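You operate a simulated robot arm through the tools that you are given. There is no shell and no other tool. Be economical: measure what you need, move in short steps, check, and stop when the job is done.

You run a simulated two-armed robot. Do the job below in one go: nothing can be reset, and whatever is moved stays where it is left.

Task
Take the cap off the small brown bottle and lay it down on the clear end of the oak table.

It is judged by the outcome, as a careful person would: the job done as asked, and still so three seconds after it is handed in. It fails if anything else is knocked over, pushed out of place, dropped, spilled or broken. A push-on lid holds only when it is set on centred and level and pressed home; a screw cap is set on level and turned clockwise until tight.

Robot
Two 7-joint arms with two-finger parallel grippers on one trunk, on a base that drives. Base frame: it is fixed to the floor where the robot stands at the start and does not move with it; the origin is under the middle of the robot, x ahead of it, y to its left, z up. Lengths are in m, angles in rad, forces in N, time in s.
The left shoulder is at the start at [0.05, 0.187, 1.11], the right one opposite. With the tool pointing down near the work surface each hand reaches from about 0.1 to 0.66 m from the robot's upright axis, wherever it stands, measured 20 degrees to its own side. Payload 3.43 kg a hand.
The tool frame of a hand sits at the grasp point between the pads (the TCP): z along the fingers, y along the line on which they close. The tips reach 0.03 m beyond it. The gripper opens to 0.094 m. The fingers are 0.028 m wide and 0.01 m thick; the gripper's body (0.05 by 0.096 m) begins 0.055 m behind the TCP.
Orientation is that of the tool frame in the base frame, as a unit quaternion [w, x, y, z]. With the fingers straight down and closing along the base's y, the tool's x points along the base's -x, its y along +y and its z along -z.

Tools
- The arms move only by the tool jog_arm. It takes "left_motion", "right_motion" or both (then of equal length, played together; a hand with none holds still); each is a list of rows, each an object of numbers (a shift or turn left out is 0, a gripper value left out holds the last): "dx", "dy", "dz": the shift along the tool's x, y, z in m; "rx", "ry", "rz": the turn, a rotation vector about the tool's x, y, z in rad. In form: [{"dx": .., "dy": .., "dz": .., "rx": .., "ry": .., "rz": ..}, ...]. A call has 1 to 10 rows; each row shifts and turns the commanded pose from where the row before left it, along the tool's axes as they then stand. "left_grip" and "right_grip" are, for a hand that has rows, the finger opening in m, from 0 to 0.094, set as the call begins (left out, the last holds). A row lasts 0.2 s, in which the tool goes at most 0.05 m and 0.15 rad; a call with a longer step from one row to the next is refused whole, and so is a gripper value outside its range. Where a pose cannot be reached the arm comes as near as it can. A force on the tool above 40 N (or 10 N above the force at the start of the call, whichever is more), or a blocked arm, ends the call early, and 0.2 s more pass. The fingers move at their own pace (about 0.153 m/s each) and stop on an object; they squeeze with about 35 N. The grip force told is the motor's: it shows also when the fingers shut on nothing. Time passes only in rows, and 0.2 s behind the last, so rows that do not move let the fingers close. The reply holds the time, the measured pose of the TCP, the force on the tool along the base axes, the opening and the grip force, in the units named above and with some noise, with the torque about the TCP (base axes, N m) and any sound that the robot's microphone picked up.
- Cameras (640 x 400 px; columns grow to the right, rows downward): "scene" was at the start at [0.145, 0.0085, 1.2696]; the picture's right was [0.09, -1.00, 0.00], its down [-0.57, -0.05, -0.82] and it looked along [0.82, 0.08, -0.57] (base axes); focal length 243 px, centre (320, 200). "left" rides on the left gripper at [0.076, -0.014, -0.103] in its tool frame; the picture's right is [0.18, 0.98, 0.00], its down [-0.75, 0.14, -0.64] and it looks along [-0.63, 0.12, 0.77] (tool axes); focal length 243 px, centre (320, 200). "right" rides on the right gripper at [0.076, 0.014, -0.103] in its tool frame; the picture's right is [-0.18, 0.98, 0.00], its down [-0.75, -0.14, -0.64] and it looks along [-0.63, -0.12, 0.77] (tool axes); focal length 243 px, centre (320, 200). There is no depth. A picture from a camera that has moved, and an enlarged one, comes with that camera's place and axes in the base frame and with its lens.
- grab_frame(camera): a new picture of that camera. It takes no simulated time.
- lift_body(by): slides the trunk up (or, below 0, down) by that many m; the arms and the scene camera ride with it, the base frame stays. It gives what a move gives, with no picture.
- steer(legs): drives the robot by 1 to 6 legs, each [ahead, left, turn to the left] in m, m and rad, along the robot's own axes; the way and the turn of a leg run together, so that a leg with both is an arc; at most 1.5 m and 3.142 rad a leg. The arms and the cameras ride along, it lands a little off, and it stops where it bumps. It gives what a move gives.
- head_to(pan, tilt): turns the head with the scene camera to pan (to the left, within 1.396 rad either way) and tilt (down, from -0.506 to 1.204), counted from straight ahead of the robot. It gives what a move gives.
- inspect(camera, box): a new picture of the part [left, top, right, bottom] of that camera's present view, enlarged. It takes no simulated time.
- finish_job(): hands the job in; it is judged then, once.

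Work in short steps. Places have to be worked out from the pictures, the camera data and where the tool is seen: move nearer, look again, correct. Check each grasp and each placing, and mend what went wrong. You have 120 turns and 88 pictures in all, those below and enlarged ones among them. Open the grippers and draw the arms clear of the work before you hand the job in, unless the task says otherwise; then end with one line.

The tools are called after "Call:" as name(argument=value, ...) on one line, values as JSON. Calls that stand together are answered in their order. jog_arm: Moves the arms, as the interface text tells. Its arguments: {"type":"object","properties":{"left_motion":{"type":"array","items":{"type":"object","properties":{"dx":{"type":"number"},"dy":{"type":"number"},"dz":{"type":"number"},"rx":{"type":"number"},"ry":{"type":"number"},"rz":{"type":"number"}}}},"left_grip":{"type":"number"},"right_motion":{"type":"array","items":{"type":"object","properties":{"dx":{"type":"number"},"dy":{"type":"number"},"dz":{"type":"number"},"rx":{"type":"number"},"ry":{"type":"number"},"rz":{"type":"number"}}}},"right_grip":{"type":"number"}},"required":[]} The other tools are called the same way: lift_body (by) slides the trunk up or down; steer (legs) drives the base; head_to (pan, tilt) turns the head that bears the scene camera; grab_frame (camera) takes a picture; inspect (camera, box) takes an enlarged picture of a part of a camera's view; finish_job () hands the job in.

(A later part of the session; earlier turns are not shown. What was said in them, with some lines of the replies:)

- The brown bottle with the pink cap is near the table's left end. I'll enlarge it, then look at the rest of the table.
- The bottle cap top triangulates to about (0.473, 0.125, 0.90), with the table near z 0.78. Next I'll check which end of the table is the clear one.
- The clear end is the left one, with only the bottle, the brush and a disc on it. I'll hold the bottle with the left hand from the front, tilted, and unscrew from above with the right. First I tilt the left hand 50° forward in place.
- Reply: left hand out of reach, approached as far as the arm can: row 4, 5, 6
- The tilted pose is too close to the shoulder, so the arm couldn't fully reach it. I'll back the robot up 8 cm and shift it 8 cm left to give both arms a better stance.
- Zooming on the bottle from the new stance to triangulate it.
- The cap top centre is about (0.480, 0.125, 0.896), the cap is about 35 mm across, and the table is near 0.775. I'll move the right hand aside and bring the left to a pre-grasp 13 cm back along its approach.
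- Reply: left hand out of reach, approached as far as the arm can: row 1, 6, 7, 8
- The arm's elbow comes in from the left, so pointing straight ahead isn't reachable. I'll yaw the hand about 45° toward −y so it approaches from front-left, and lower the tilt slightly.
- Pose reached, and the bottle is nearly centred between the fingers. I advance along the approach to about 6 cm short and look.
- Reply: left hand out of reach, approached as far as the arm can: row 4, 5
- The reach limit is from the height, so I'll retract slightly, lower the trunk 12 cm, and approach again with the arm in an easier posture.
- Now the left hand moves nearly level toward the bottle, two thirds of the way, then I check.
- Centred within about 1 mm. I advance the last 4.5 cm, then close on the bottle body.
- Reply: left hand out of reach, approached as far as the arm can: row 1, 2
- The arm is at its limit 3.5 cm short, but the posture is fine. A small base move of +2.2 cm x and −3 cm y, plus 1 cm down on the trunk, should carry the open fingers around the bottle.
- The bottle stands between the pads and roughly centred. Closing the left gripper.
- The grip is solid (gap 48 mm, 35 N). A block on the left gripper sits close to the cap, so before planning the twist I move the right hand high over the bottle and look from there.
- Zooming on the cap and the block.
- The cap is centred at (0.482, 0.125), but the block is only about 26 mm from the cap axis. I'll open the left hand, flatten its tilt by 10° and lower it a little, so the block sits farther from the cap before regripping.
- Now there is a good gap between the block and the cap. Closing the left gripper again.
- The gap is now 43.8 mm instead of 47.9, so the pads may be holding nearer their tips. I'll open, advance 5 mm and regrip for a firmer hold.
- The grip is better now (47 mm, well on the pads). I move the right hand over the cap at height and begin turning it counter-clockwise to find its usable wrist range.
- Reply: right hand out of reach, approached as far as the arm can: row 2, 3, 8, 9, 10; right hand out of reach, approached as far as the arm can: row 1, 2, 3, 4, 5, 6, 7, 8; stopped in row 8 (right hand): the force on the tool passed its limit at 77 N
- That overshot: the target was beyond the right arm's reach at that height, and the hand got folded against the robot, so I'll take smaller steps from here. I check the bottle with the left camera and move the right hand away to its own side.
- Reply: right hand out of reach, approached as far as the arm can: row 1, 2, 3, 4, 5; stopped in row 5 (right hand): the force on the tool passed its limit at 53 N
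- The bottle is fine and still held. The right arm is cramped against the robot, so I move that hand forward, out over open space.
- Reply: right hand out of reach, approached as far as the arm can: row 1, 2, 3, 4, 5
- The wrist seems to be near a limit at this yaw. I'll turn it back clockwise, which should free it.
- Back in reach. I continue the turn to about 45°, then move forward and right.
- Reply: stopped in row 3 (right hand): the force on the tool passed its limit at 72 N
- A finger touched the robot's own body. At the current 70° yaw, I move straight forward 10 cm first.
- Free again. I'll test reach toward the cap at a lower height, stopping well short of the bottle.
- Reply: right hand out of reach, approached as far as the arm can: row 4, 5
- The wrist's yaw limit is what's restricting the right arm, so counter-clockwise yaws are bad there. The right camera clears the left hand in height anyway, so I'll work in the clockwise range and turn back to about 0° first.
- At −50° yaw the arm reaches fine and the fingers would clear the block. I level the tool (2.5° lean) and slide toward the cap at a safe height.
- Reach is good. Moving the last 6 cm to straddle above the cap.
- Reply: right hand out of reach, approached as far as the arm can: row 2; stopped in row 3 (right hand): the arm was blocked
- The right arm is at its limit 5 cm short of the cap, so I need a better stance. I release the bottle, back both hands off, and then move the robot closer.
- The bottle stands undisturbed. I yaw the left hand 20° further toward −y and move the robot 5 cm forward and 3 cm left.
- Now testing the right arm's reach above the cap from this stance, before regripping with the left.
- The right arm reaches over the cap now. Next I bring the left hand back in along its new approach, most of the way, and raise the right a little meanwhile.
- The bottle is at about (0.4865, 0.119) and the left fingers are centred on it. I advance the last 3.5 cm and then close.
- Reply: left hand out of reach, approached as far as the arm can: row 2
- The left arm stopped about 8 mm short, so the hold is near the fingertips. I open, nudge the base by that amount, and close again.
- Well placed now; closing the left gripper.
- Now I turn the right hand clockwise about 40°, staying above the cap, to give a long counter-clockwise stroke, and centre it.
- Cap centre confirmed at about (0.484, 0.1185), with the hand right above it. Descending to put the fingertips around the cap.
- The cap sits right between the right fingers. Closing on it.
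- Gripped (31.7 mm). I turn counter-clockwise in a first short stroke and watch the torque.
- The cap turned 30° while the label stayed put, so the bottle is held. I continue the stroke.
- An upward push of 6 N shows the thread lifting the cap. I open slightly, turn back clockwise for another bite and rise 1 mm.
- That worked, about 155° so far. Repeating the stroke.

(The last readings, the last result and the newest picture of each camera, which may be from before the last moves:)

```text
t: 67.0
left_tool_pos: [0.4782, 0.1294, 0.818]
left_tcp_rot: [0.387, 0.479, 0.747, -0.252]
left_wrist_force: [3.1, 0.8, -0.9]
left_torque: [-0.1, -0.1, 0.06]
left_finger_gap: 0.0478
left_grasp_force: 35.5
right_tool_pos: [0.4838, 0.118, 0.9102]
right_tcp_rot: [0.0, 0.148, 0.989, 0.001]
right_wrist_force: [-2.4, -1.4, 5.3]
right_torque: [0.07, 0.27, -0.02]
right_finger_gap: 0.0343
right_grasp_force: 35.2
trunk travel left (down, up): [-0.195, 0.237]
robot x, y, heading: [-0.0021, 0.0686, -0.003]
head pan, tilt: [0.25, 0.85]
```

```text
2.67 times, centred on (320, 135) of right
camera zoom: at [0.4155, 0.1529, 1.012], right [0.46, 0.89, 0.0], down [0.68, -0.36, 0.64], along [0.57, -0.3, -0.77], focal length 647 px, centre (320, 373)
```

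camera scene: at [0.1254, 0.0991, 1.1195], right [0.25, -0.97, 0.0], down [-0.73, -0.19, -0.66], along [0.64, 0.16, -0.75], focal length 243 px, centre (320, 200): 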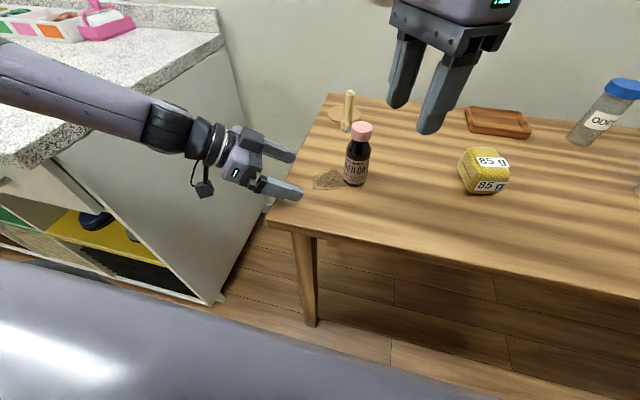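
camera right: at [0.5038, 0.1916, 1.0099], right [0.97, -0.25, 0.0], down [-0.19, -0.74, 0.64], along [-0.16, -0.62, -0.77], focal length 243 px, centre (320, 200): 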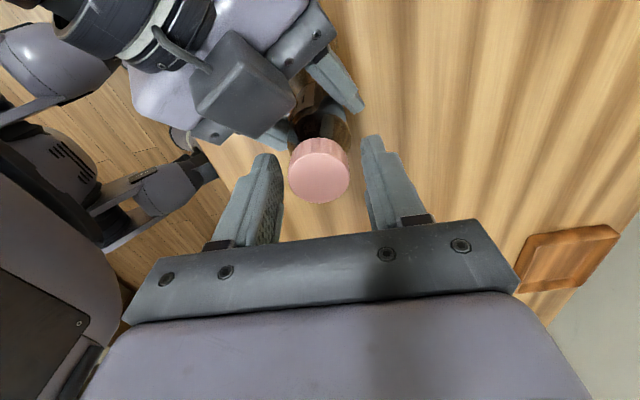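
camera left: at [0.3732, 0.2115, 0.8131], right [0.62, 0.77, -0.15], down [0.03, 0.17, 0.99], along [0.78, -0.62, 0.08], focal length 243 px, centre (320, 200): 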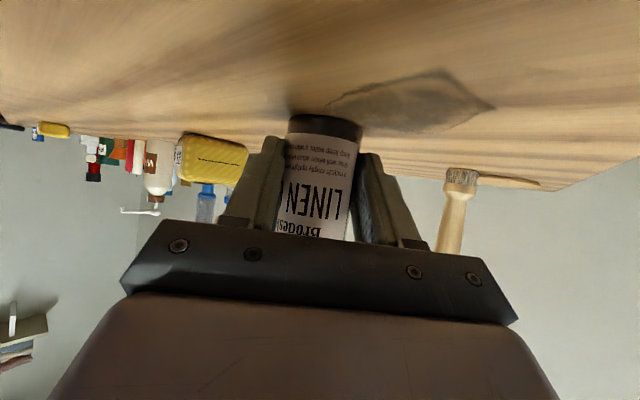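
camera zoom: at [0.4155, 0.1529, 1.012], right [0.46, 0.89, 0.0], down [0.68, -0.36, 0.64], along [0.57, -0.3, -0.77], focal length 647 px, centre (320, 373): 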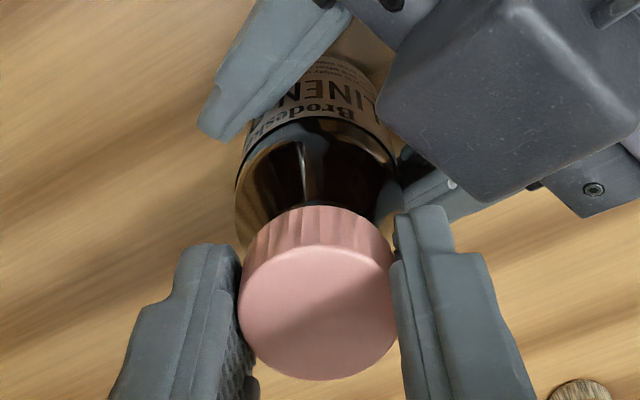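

About 230° now, and the cap is rising. Two more strokes' worth of the same.

Call:
jog_arm(right_motion=[{"dz": -0.001}, {"rz": 0.15}, {"rz": 0.15}, {"rz": 0.15}, {"rz": 0.15}, {"rz": 0.15}, {"rz": 0.15}, {"rz": 0.15}, {"rz": 0.15}, {"rz": 0.15}], right_grip=0.044)

Call:
jog_arm(right_motion=[{}, {"rz": -0.15}, {"rz": -0.15}, {"rz": -0.15}, {"rz": -0.15}, {"rz": -0.15}, {"rz": -0.15}, {"rz": -0.15}, {"rz": -0.15}, {"rz": -0.15}], right_grip=0.0)

Call:
inspect(camera="right", box=[200, 60, 440, 210])

```text
t: 69.2
left_tool_pos: [0.4785, 0.1273, 0.8175]
left_tcp_rot: [0.388, 0.479, 0.746, -0.252]
left_wrist_force: [-0.2, -0.1, 0.2]
left_torque: [0.03, -0.02, -0.03]
left_finger_gap: 0.0476
left_grasp_force: 34.7
right_tool_pos: [0.4835, 0.117, 0.9109]
right_tcp_rot: [0.0, 0.735, 0.678, 0.001]
right_wrist_force: [0.5, -0.4, 0.6]
right_torque: [-0.04, -0.01, 0.03]
right_finger_gap: 0.0441
right_grasp_force: 0.1
trunk travel left (down, up): [-0.195, 0.237]
robot x, y, heading: [-0.0017, 0.0721, -0.004]
head pan, tilt: [0.25, 0.85]
```

```text
t: 71.4
left_tool_pos: [0.4782, 0.1261, 0.8175]
left_tcp_rot: [0.387, 0.479, 0.747, -0.252]
left_wrist_force: [0.1, -0.1, 0.6]
left_torque: [0.07, -0.04, -0.01]
left_finger_gap: 0.0478
left_grasp_force: 35.4
right_tool_pos: [0.4838, 0.1189, 0.9119]
right_tcp_rot: [0.0, 0.148, 0.989, 0.001]
right_wrist_force: [0.8, -0.3, -0.1]
right_torque: [0.03, 0.03, -0.01]
right_finger_gap: 0.0329
right_grasp_force: 34.7
trunk travel left (down, up): [-0.195, 0.237]
robot x, y, heading: [-0.0054, 0.0695, 0.0]
head pan, tilt: [0.25, 0.85]
```

```text
2.67 times, centred on (320, 135) of right
camera zoom: at [0.4156, 0.1528, 1.0131], right [0.46, 0.89, 0.0], down [0.68, -0.36, 0.64], along [0.57, -0.3, -0.77], focal length 647 px, centre (320, 373)
```

zoom: 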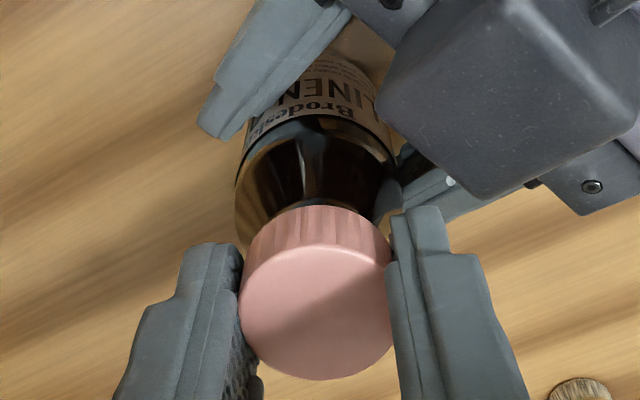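

The forces have fallen to zero after about 310°, so the thread may be free. I try lifting gently.

Call:
jog_arm(right_motion=[{"dz": -0.003}, {"dz": -0.003}, {"dz": -0.004}])

Call:
inspect(camera="right", box=[200, 60, 440, 210])

```text
t: 72.2
left_tool_pos: [0.4783, 0.1274, 0.8184]
left_tcp_rot: [0.387, 0.479, 0.747, -0.252]
left_wrist_force: [0.5, 0.8, 1.5]
left_torque: [0.05, -0.04, 0.02]
left_finger_gap: 0.0477
left_grasp_force: 35.0
right_tool_pos: [0.4844, 0.1174, 0.9219]
right_tcp_rot: [-0.001, 0.148, 0.989, 0.002]
right_wrist_force: [0.2, -0.6, -0.3]
right_torque: [0.04, 0.0, 0.02]
right_finger_gap: 0.0329
right_grasp_force: 34.5
trunk travel left (down, up): [-0.195, 0.237]
robot x, y, heading: [-0.0024, 0.0713, -0.002]
head pan, tilt: [0.25, 0.85]
```

```text
2.67 times, centred on (320, 135) of right
camera zoom: at [0.4158, 0.1529, 1.0236], right [0.47, 0.89, 0.0], down [0.68, -0.36, 0.64], along [0.57, -0.3, -0.77], focal length 647 px, centre (320, 373)
```

zoom: 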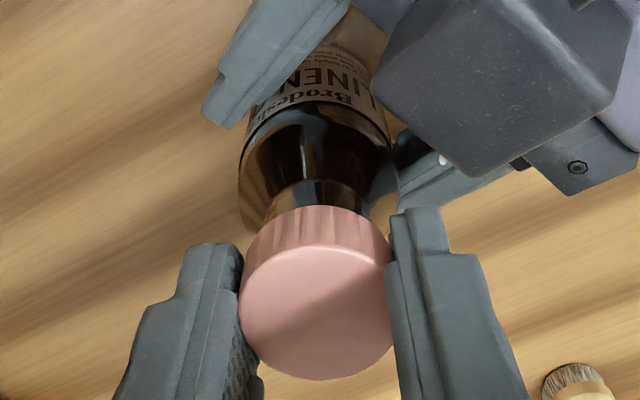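

The cap comes off freely. I lift it clear.

Call:
jog_arm(right_motion=[{"dz": -0.02}, {"dz": -0.03}, {"dz": -0.03}, {}])

Call:
grab_frame(camera="right")

Call:
inspect(camera="scene", box=[240, 30, 480, 210])

```text
t: 73.2
left_tool_pos: [0.479, 0.1279, 0.8166]
left_tcp_rot: [0.387, 0.479, 0.746, -0.253]
left_wrist_force: [-0.7, -0.2, 0.6]
left_torque: [0.04, 0.02, -0.02]
left_finger_gap: 0.0478
left_grasp_force: 34.7
right_tool_pos: [0.4823, 0.1177, 1.0021]
right_tcp_rot: [0.0, 0.148, 0.989, 0.0]
right_wrist_force: [-0.6, 0.5, 0.7]
right_torque: [0.02, -0.01, 0.01]
right_finger_gap: 0.0326
right_grasp_force: 35.0
trunk travel left (down, up): [-0.195, 0.237]
robot x, y, heading: [-0.0047, 0.0708, -0.0]
head pan, tilt: [0.25, 0.85]
```

```text
27 pictures are left
camera right: at [0.4155, 0.1527, 1.1043], right [0.47, 0.89, 0.0], down [0.68, -0.36, 0.64], along [0.57, -0.3, -0.77], focal length 243 px, centre (320, 200)
```

right: 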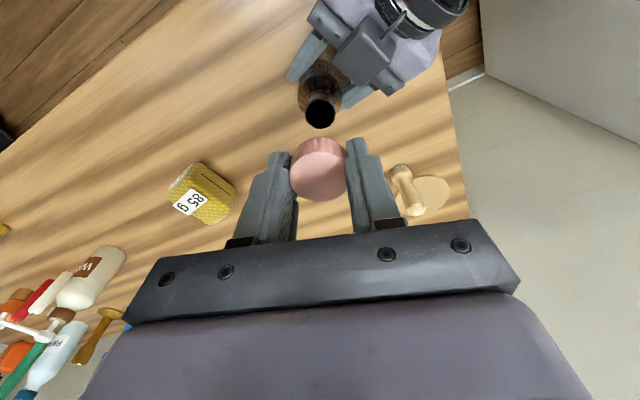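

```text
2.22 times, centred on (360, 120) of scene
camera zoom: at [0.1291, 0.09, 1.1196], right [0.25, -0.97, 0.0], down [-0.73, -0.19, -0.66], along [0.64, 0.16, -0.75], focal length 541 px, centre (231, 378)
```

zoom: 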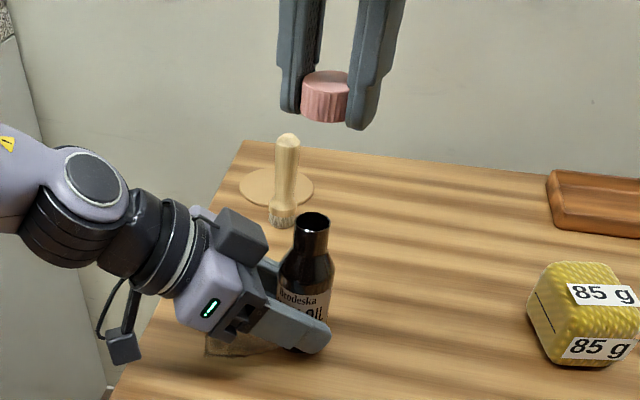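

The cap is off and held; the bottle stands open and upright. I release the bottle and withdraw the left hand along its approach line.

Call:
jog_arm(left_motion=[{}, {}, {"dx": 0.0172, "dz": -0.0246}, {"dx": 0.0172, "dz": -0.0246}, {"dx": 0.0172, "dz": -0.0246}, {"dx": 0.0172, "dz": -0.0246}, {"dx": 0.0172, "dz": -0.0246}, {"dx": 0.01, "dz": -0.02}, {}], left_grip=0.08)

Call:
grab_frame(camera="scene")

```text
t: 75.2
left_tool_pos: [0.4069, 0.2848, 0.821]
left_tcp_rot: [0.388, 0.479, 0.746, -0.252]
left_wrist_force: [-0.2, 0.0, -0.8]
left_torque: [0.0, 0.01, -0.01]
left_finger_gap: 0.0797
left_grasp_force: 0.0
right_tool_pos: [0.4835, 0.118, 1.0016]
right_tcp_rot: [0.0, 0.148, 0.989, 0.001]
right_wrist_force: [-1.6, -0.7, -0.6]
right_torque: [-0.02, -0.04, 0.01]
right_finger_gap: 0.0325
right_grasp_force: 34.8
trunk travel left (down, up): [-0.195, 0.237]
robot x, y, heading: [-0.0018, 0.0702, 0.001]
head pan, tilt: [0.25, 0.85]
```

```text
25 pictures are left
camera scene: at [0.1292, 0.09, 1.1195], right [0.25, -0.97, 0.0], down [-0.73, -0.19, -0.66], along [0.64, 0.16, -0.75], focal length 243 px, centre (320, 200)
```

scene: 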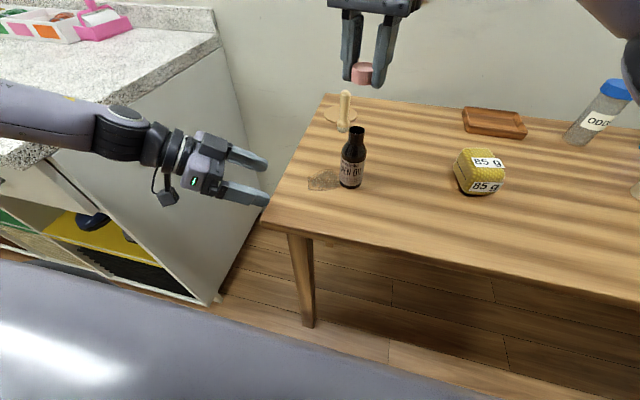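

The bottle is fine. I carry the cap to a free spot in front-right of the bottle, about (0.41, 0.07), and descend most of the way.

Call:
jog_arm(right_motion=[{"dx": 0.019, "dy": -0.0225}, {"dx": 0.019, "dy": -0.0225}, {"dx": 0.0187, "dy": -0.0225}, {"dz": 0.035}, {"dz": 0.035}, {"dz": 0.035}, {"dz": 0.035}, {"dz": 0.025}, {}])

Call:
inspect(camera="scene", box=[270, 90, 470, 250])

```text
t: 77.2
left_tool_pos: [0.4081, 0.2859, 0.8213]
left_tcp_rot: [0.388, 0.479, 0.747, -0.252]
left_wrist_force: [-0.7, 1.1, -0.1]
left_torque: [-0.01, 0.03, 0.01]
left_finger_gap: 0.0798
left_grasp_force: 0.0
right_tool_pos: [0.4099, 0.0704, 0.8356]
right_tcp_rot: [0.001, 0.149, 0.989, 0.001]
right_wrist_force: [-0.3, -0.3, 0.1]
right_torque: [0.03, 0.0, -0.01]
right_finger_gap: 0.0322
right_grasp_force: 34.7
trunk travel left (down, up): [-0.195, 0.237]
robot x, y, heading: [-0.0069, 0.0712, 0.0]
head pan, tilt: [0.25, 0.85]
```

```text
2.50 times, centred on (370, 170) of scene
camera zoom: at [0.1292, 0.09, 1.1195], right [0.25, -0.97, 0.0], down [-0.73, -0.19, -0.66], along [0.64, 0.16, -0.75], focal length 608 px, centre (195, 275)
```

zoom: 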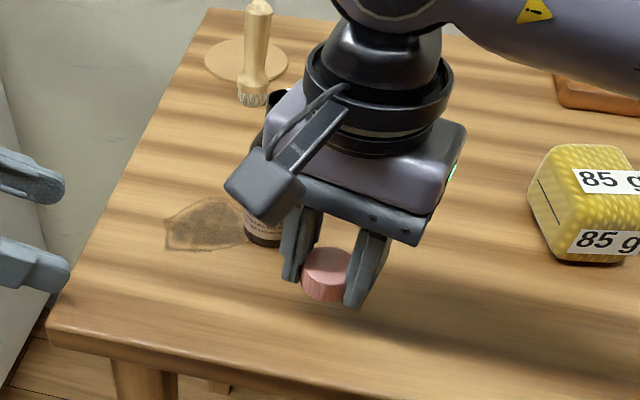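

Clear of the bottle. I descend slowly the remaining distance.

Call:
jog_arm(right_motion=[{"dz": 0.005}, {"dz": 0.005}, {"dz": 0.004}, {"dz": 0.004}, {"dz": 0.004}, {}])

Call:
inspect(camera="scene", box=[340, 150, 440, 230])

```text
t: 78.6
left_tool_pos: [0.4079, 0.2853, 0.8209]
left_tcp_rot: [0.388, 0.478, 0.747, -0.252]
left_wrist_force: [0.2, -0.4, 0.5]
left_torque: [0.01, 0.0, -0.02]
left_finger_gap: 0.0802
left_grasp_force: 0.1
right_tool_pos: [0.4092, 0.07, 0.8135]
right_tcp_rot: [0.001, 0.149, 0.989, 0.001]
right_wrist_force: [-0.5, 0.4, -0.6]
right_torque: [0.03, -0.03, -0.05]
right_finger_gap: 0.0323
right_grasp_force: 35.0
trunk travel left (down, up): [-0.195, 0.237]
robot x, y, heading: [-0.0053, 0.0713, 0.002]
head pan, tilt: [0.25, 0.85]
```

```text
5.00 times, centred on (390, 190) of scene
camera zoom: at [0.1292, 0.09, 1.1195], right [0.25, -0.97, 0.0], down [-0.73, -0.19, -0.66], along [0.64, 0.16, -0.75], focal length 1217 px, centre (-30, 250)
```

zoom: 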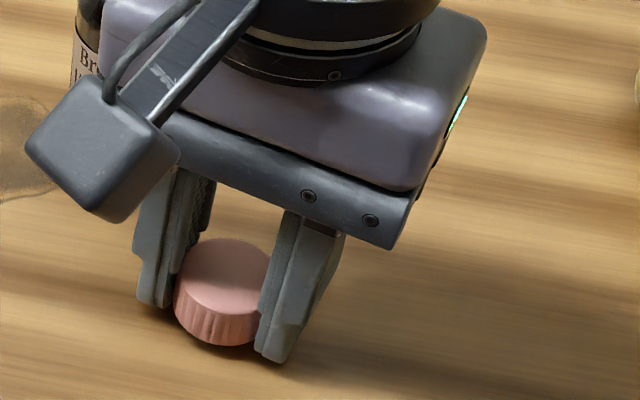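

Nearly down. I continue in 2 mm steps until a contact force shows.

Call:
jog_arm(right_motion=[{"dz": 0.002}, {"dz": 0.002}, {}])

Call:
jog_arm(right_motion=[{"dz": 0.002}, {}])

```text
t: 79.4
left_tool_pos: [0.4073, 0.2857, 0.8204]
left_tcp_rot: [0.387, 0.479, 0.746, -0.252]
left_wrist_force: [0.4, 0.6, -0.2]
left_torque: [0.03, 0.0, 0.05]
left_finger_gap: 0.0798
left_grasp_force: 0.1
right_tool_pos: [0.41, 0.0703, 0.8102]
right_tcp_rot: [0.001, 0.148, 0.989, 0.001]
right_wrist_force: [-1.5, -0.6, 3.0]
right_torque: [-0.08, 0.04, -0.02]
right_finger_gap: 0.0321
right_grasp_force: 35.0
trunk travel left (down, up): [-0.195, 0.237]
robot x, y, heading: [-0.0035, 0.0776, 0.002]
head pan, tilt: [0.25, 0.85]
```

```text
t: 80.0
left_tool_pos: [0.4064, 0.285, 0.8222]
left_tcp_rot: [0.388, 0.479, 0.747, -0.251]
left_wrist_force: [-0.4, 0.3, 0.1]
left_torque: [-0.01, -0.01, 0.01]
left_finger_gap: 0.08
left_grasp_force: 0.1
right_tool_pos: [0.4089, 0.0706, 0.8107]
right_tcp_rot: [0.001, 0.148, 0.989, 0.002]
right_wrist_force: [-1.6, -3.2, 21.8]
right_torque: [-0.47, 0.43, 0.12]
right_finger_gap: 0.0323
right_grasp_force: 35.1
trunk travel left (down, up): [-0.195, 0.237]
robot x, y, heading: [-0.004, 0.0678, 0.003]
head pan, tilt: [0.25, 0.85]
```

Contact with the table (22 N). I ease up 2 mm, open, and then draw straight up.

Call:
jog_arm(right_motion=[{"dz": -0.002}, {}])

Call:
jog_arm(right_motion=[{}, {}, {}], right_grip=0.06)

Call:
jog_arm(right_motion=[{"dz": -0.02}, {"dz": -0.035}, {"dz": -0.035}, {"dz": -0.035}, {}])

Call:
grab_frame(camera="scene")

```text
t: 80.6
left_tool_pos: [0.4068, 0.2847, 0.8205]
left_tcp_rot: [0.388, 0.478, 0.747, -0.25]
left_wrist_force: [-0.1, -0.3, 0.0]
left_torque: [-0.04, 0.0, -0.06]
left_finger_gap: 0.0802
left_grasp_force: 0.0
right_tool_pos: [0.4084, 0.0704, 0.8095]
right_tcp_rot: [0.0, 0.149, 0.989, 0.001]
right_wrist_force: [0.5, -1.4, 11.1]
right_torque: [-0.28, 0.1, 0.11]
right_finger_gap: 0.0321
right_grasp_force: 35.0
trunk travel left (down, up): [-0.195, 0.237]
robot x, y, heading: [-0.0038, 0.0682, 0.005]
head pan, tilt: [0.25, 0.85]
```

```text
t: 81.4
left_tool_pos: [0.4065, 0.2859, 0.8203]
left_tcp_rot: [0.388, 0.479, 0.746, -0.252]
left_wrist_force: [-0.1, -0.3, 0.0]
left_torque: [0.0, 0.02, 0.01]
left_finger_gap: 0.0803
left_grasp_force: 0.1
right_tool_pos: [0.4084, 0.0709, 0.8095]
right_tcp_rot: [0.0, 0.15, 0.989, 0.0]
right_wrist_force: [1.2, 7.1, 7.9]
right_torque: [-0.09, 0.0, 0.02]
right_finger_gap: 0.0557
right_grasp_force: 0.1
trunk travel left (down, up): [-0.195, 0.237]
robot x, y, heading: [-0.0015, 0.0716, -0.002]
head pan, tilt: [0.25, 0.85]
```

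```text
t: 82.6
left_tool_pos: [0.4079, 0.2845, 0.8203]
left_tcp_rot: [0.387, 0.479, 0.747, -0.252]
left_wrist_force: [0.1, 0.2, 0.2]
left_torque: [-0.04, -0.01, -0.02]
left_finger_gap: 0.0801
left_grasp_force: 0.0
right_tool_pos: [0.411, 0.0703, 0.9345]
right_tcp_rot: [0.0, 0.149, 0.989, 0.0]
right_wrist_force: [0.3, 0.6, 0.8]
right_torque: [-0.02, -0.01, 0.01]
right_finger_gap: 0.0601
right_grasp_force: 0.1
trunk travel left (down, up): [-0.195, 0.237]
robot x, y, heading: [-0.0052, 0.0688, 0.001]
head pan, tilt: [0.25, 0.85]
```

```text
22 pictures are left
camera scene: at [0.1291, 0.09, 1.1195], right [0.25, -0.97, 0.0], down [-0.73, -0.19, -0.66], along [0.64, 0.16, -0.75], focal length 243 px, centre (320, 200)
```

scene: 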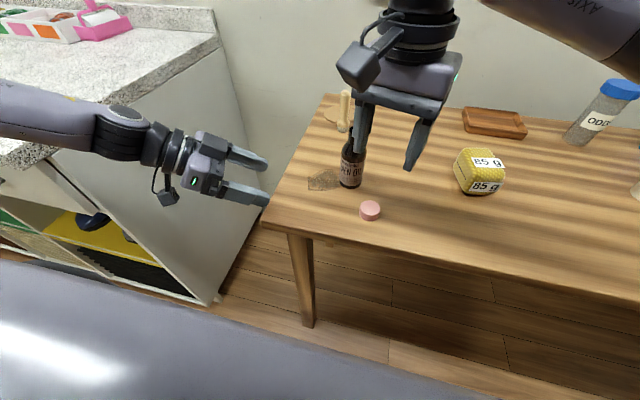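

The cap lies flat on the table and the bottle is upright. I draw both arms clear.

Call:
jog_arm(right_motion=[{"dz": -0.04}, {"dx": 0.014, "dy": -0.0356, "dz": -0.005}, {"dx": 0.014, "dy": -0.0356, "dz": -0.005}, {"dx": 0.014, "dy": -0.0356, "dz": -0.005}, {"dx": 0.014, "dy": -0.0356}, {"dx": 0.014, "dy": -0.0356}, {}], left_motion=[{"dz": -0.02}, {"dz": -0.02}, {"dz": -0.02}, {}, {}, {}, {}])

Call:
grab_frame(camera="scene")

Call:
inspect(camera="scene", box=[290, 80, 450, 240])

```text
t: 84.2
left_tool_pos: [0.3853, 0.3286, 0.8554]
left_tcp_rot: [0.387, 0.479, 0.747, -0.251]
left_wrist_force: [-0.1, 0.1, 0.3]
left_torque: [0.0, 0.02, 0.0]
left_finger_gap: 0.0801
left_grasp_force: 0.0
right_tool_pos: [0.2887, -0.0801, 0.9893]
right_tcp_rot: [0.0, 0.149, 0.989, 0.001]
right_wrist_force: [0.3, -0.4, -0.5]
right_torque: [0.0, -0.02, 0.0]
right_finger_gap: 0.0598
right_grasp_force: 0.1
trunk travel left (down, up): [-0.195, 0.237]
robot x, y, heading: [-0.0053, 0.071, -0.0]
head pan, tilt: [0.25, 0.85]
```

```text
21 pictures are left
camera scene: at [0.1291, 0.09, 1.1196], right [0.25, -0.97, 0.0], down [-0.73, -0.19, -0.66], along [0.64, 0.16, -0.75], focal length 243 px, centre (320, 200)
```

scene: 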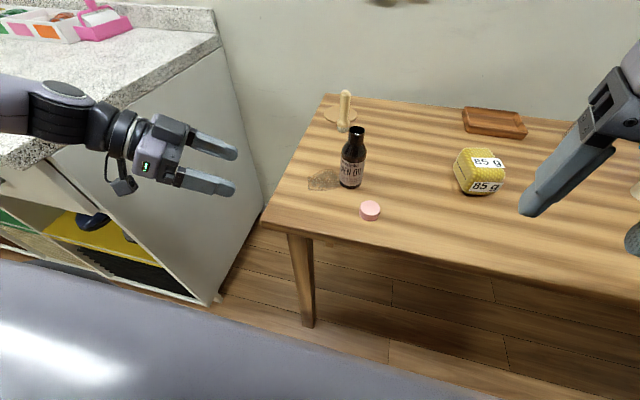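

```text
2.50 times, centred on (370, 160) of scene
camera zoom: at [0.1291, 0.09, 1.1196], right [0.25, -0.97, 0.0], down [-0.73, -0.19, -0.66], along [0.64, 0.16, -0.75], focal length 608 px, centre (195, 300)
```

zoom: 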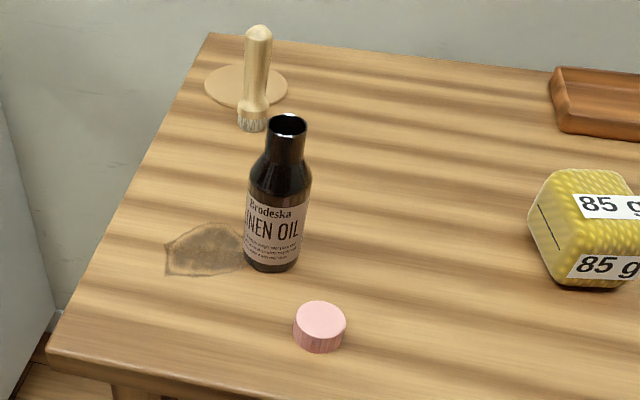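

The bottle stands open and upright, the cap lies flat on the clear end, nothing else has moved, and both arms are clear. Handing in.

Call:
finish_job()

```text
The job is handed in.
```

I unscrewed the pink cap from the small brown bottle and laid it flat on the clear left end of the oak table, just in front of the bottle. The bottle stands open and upright within about a centimetre of where it started, nothing else was moved, and both arms are open and clear.
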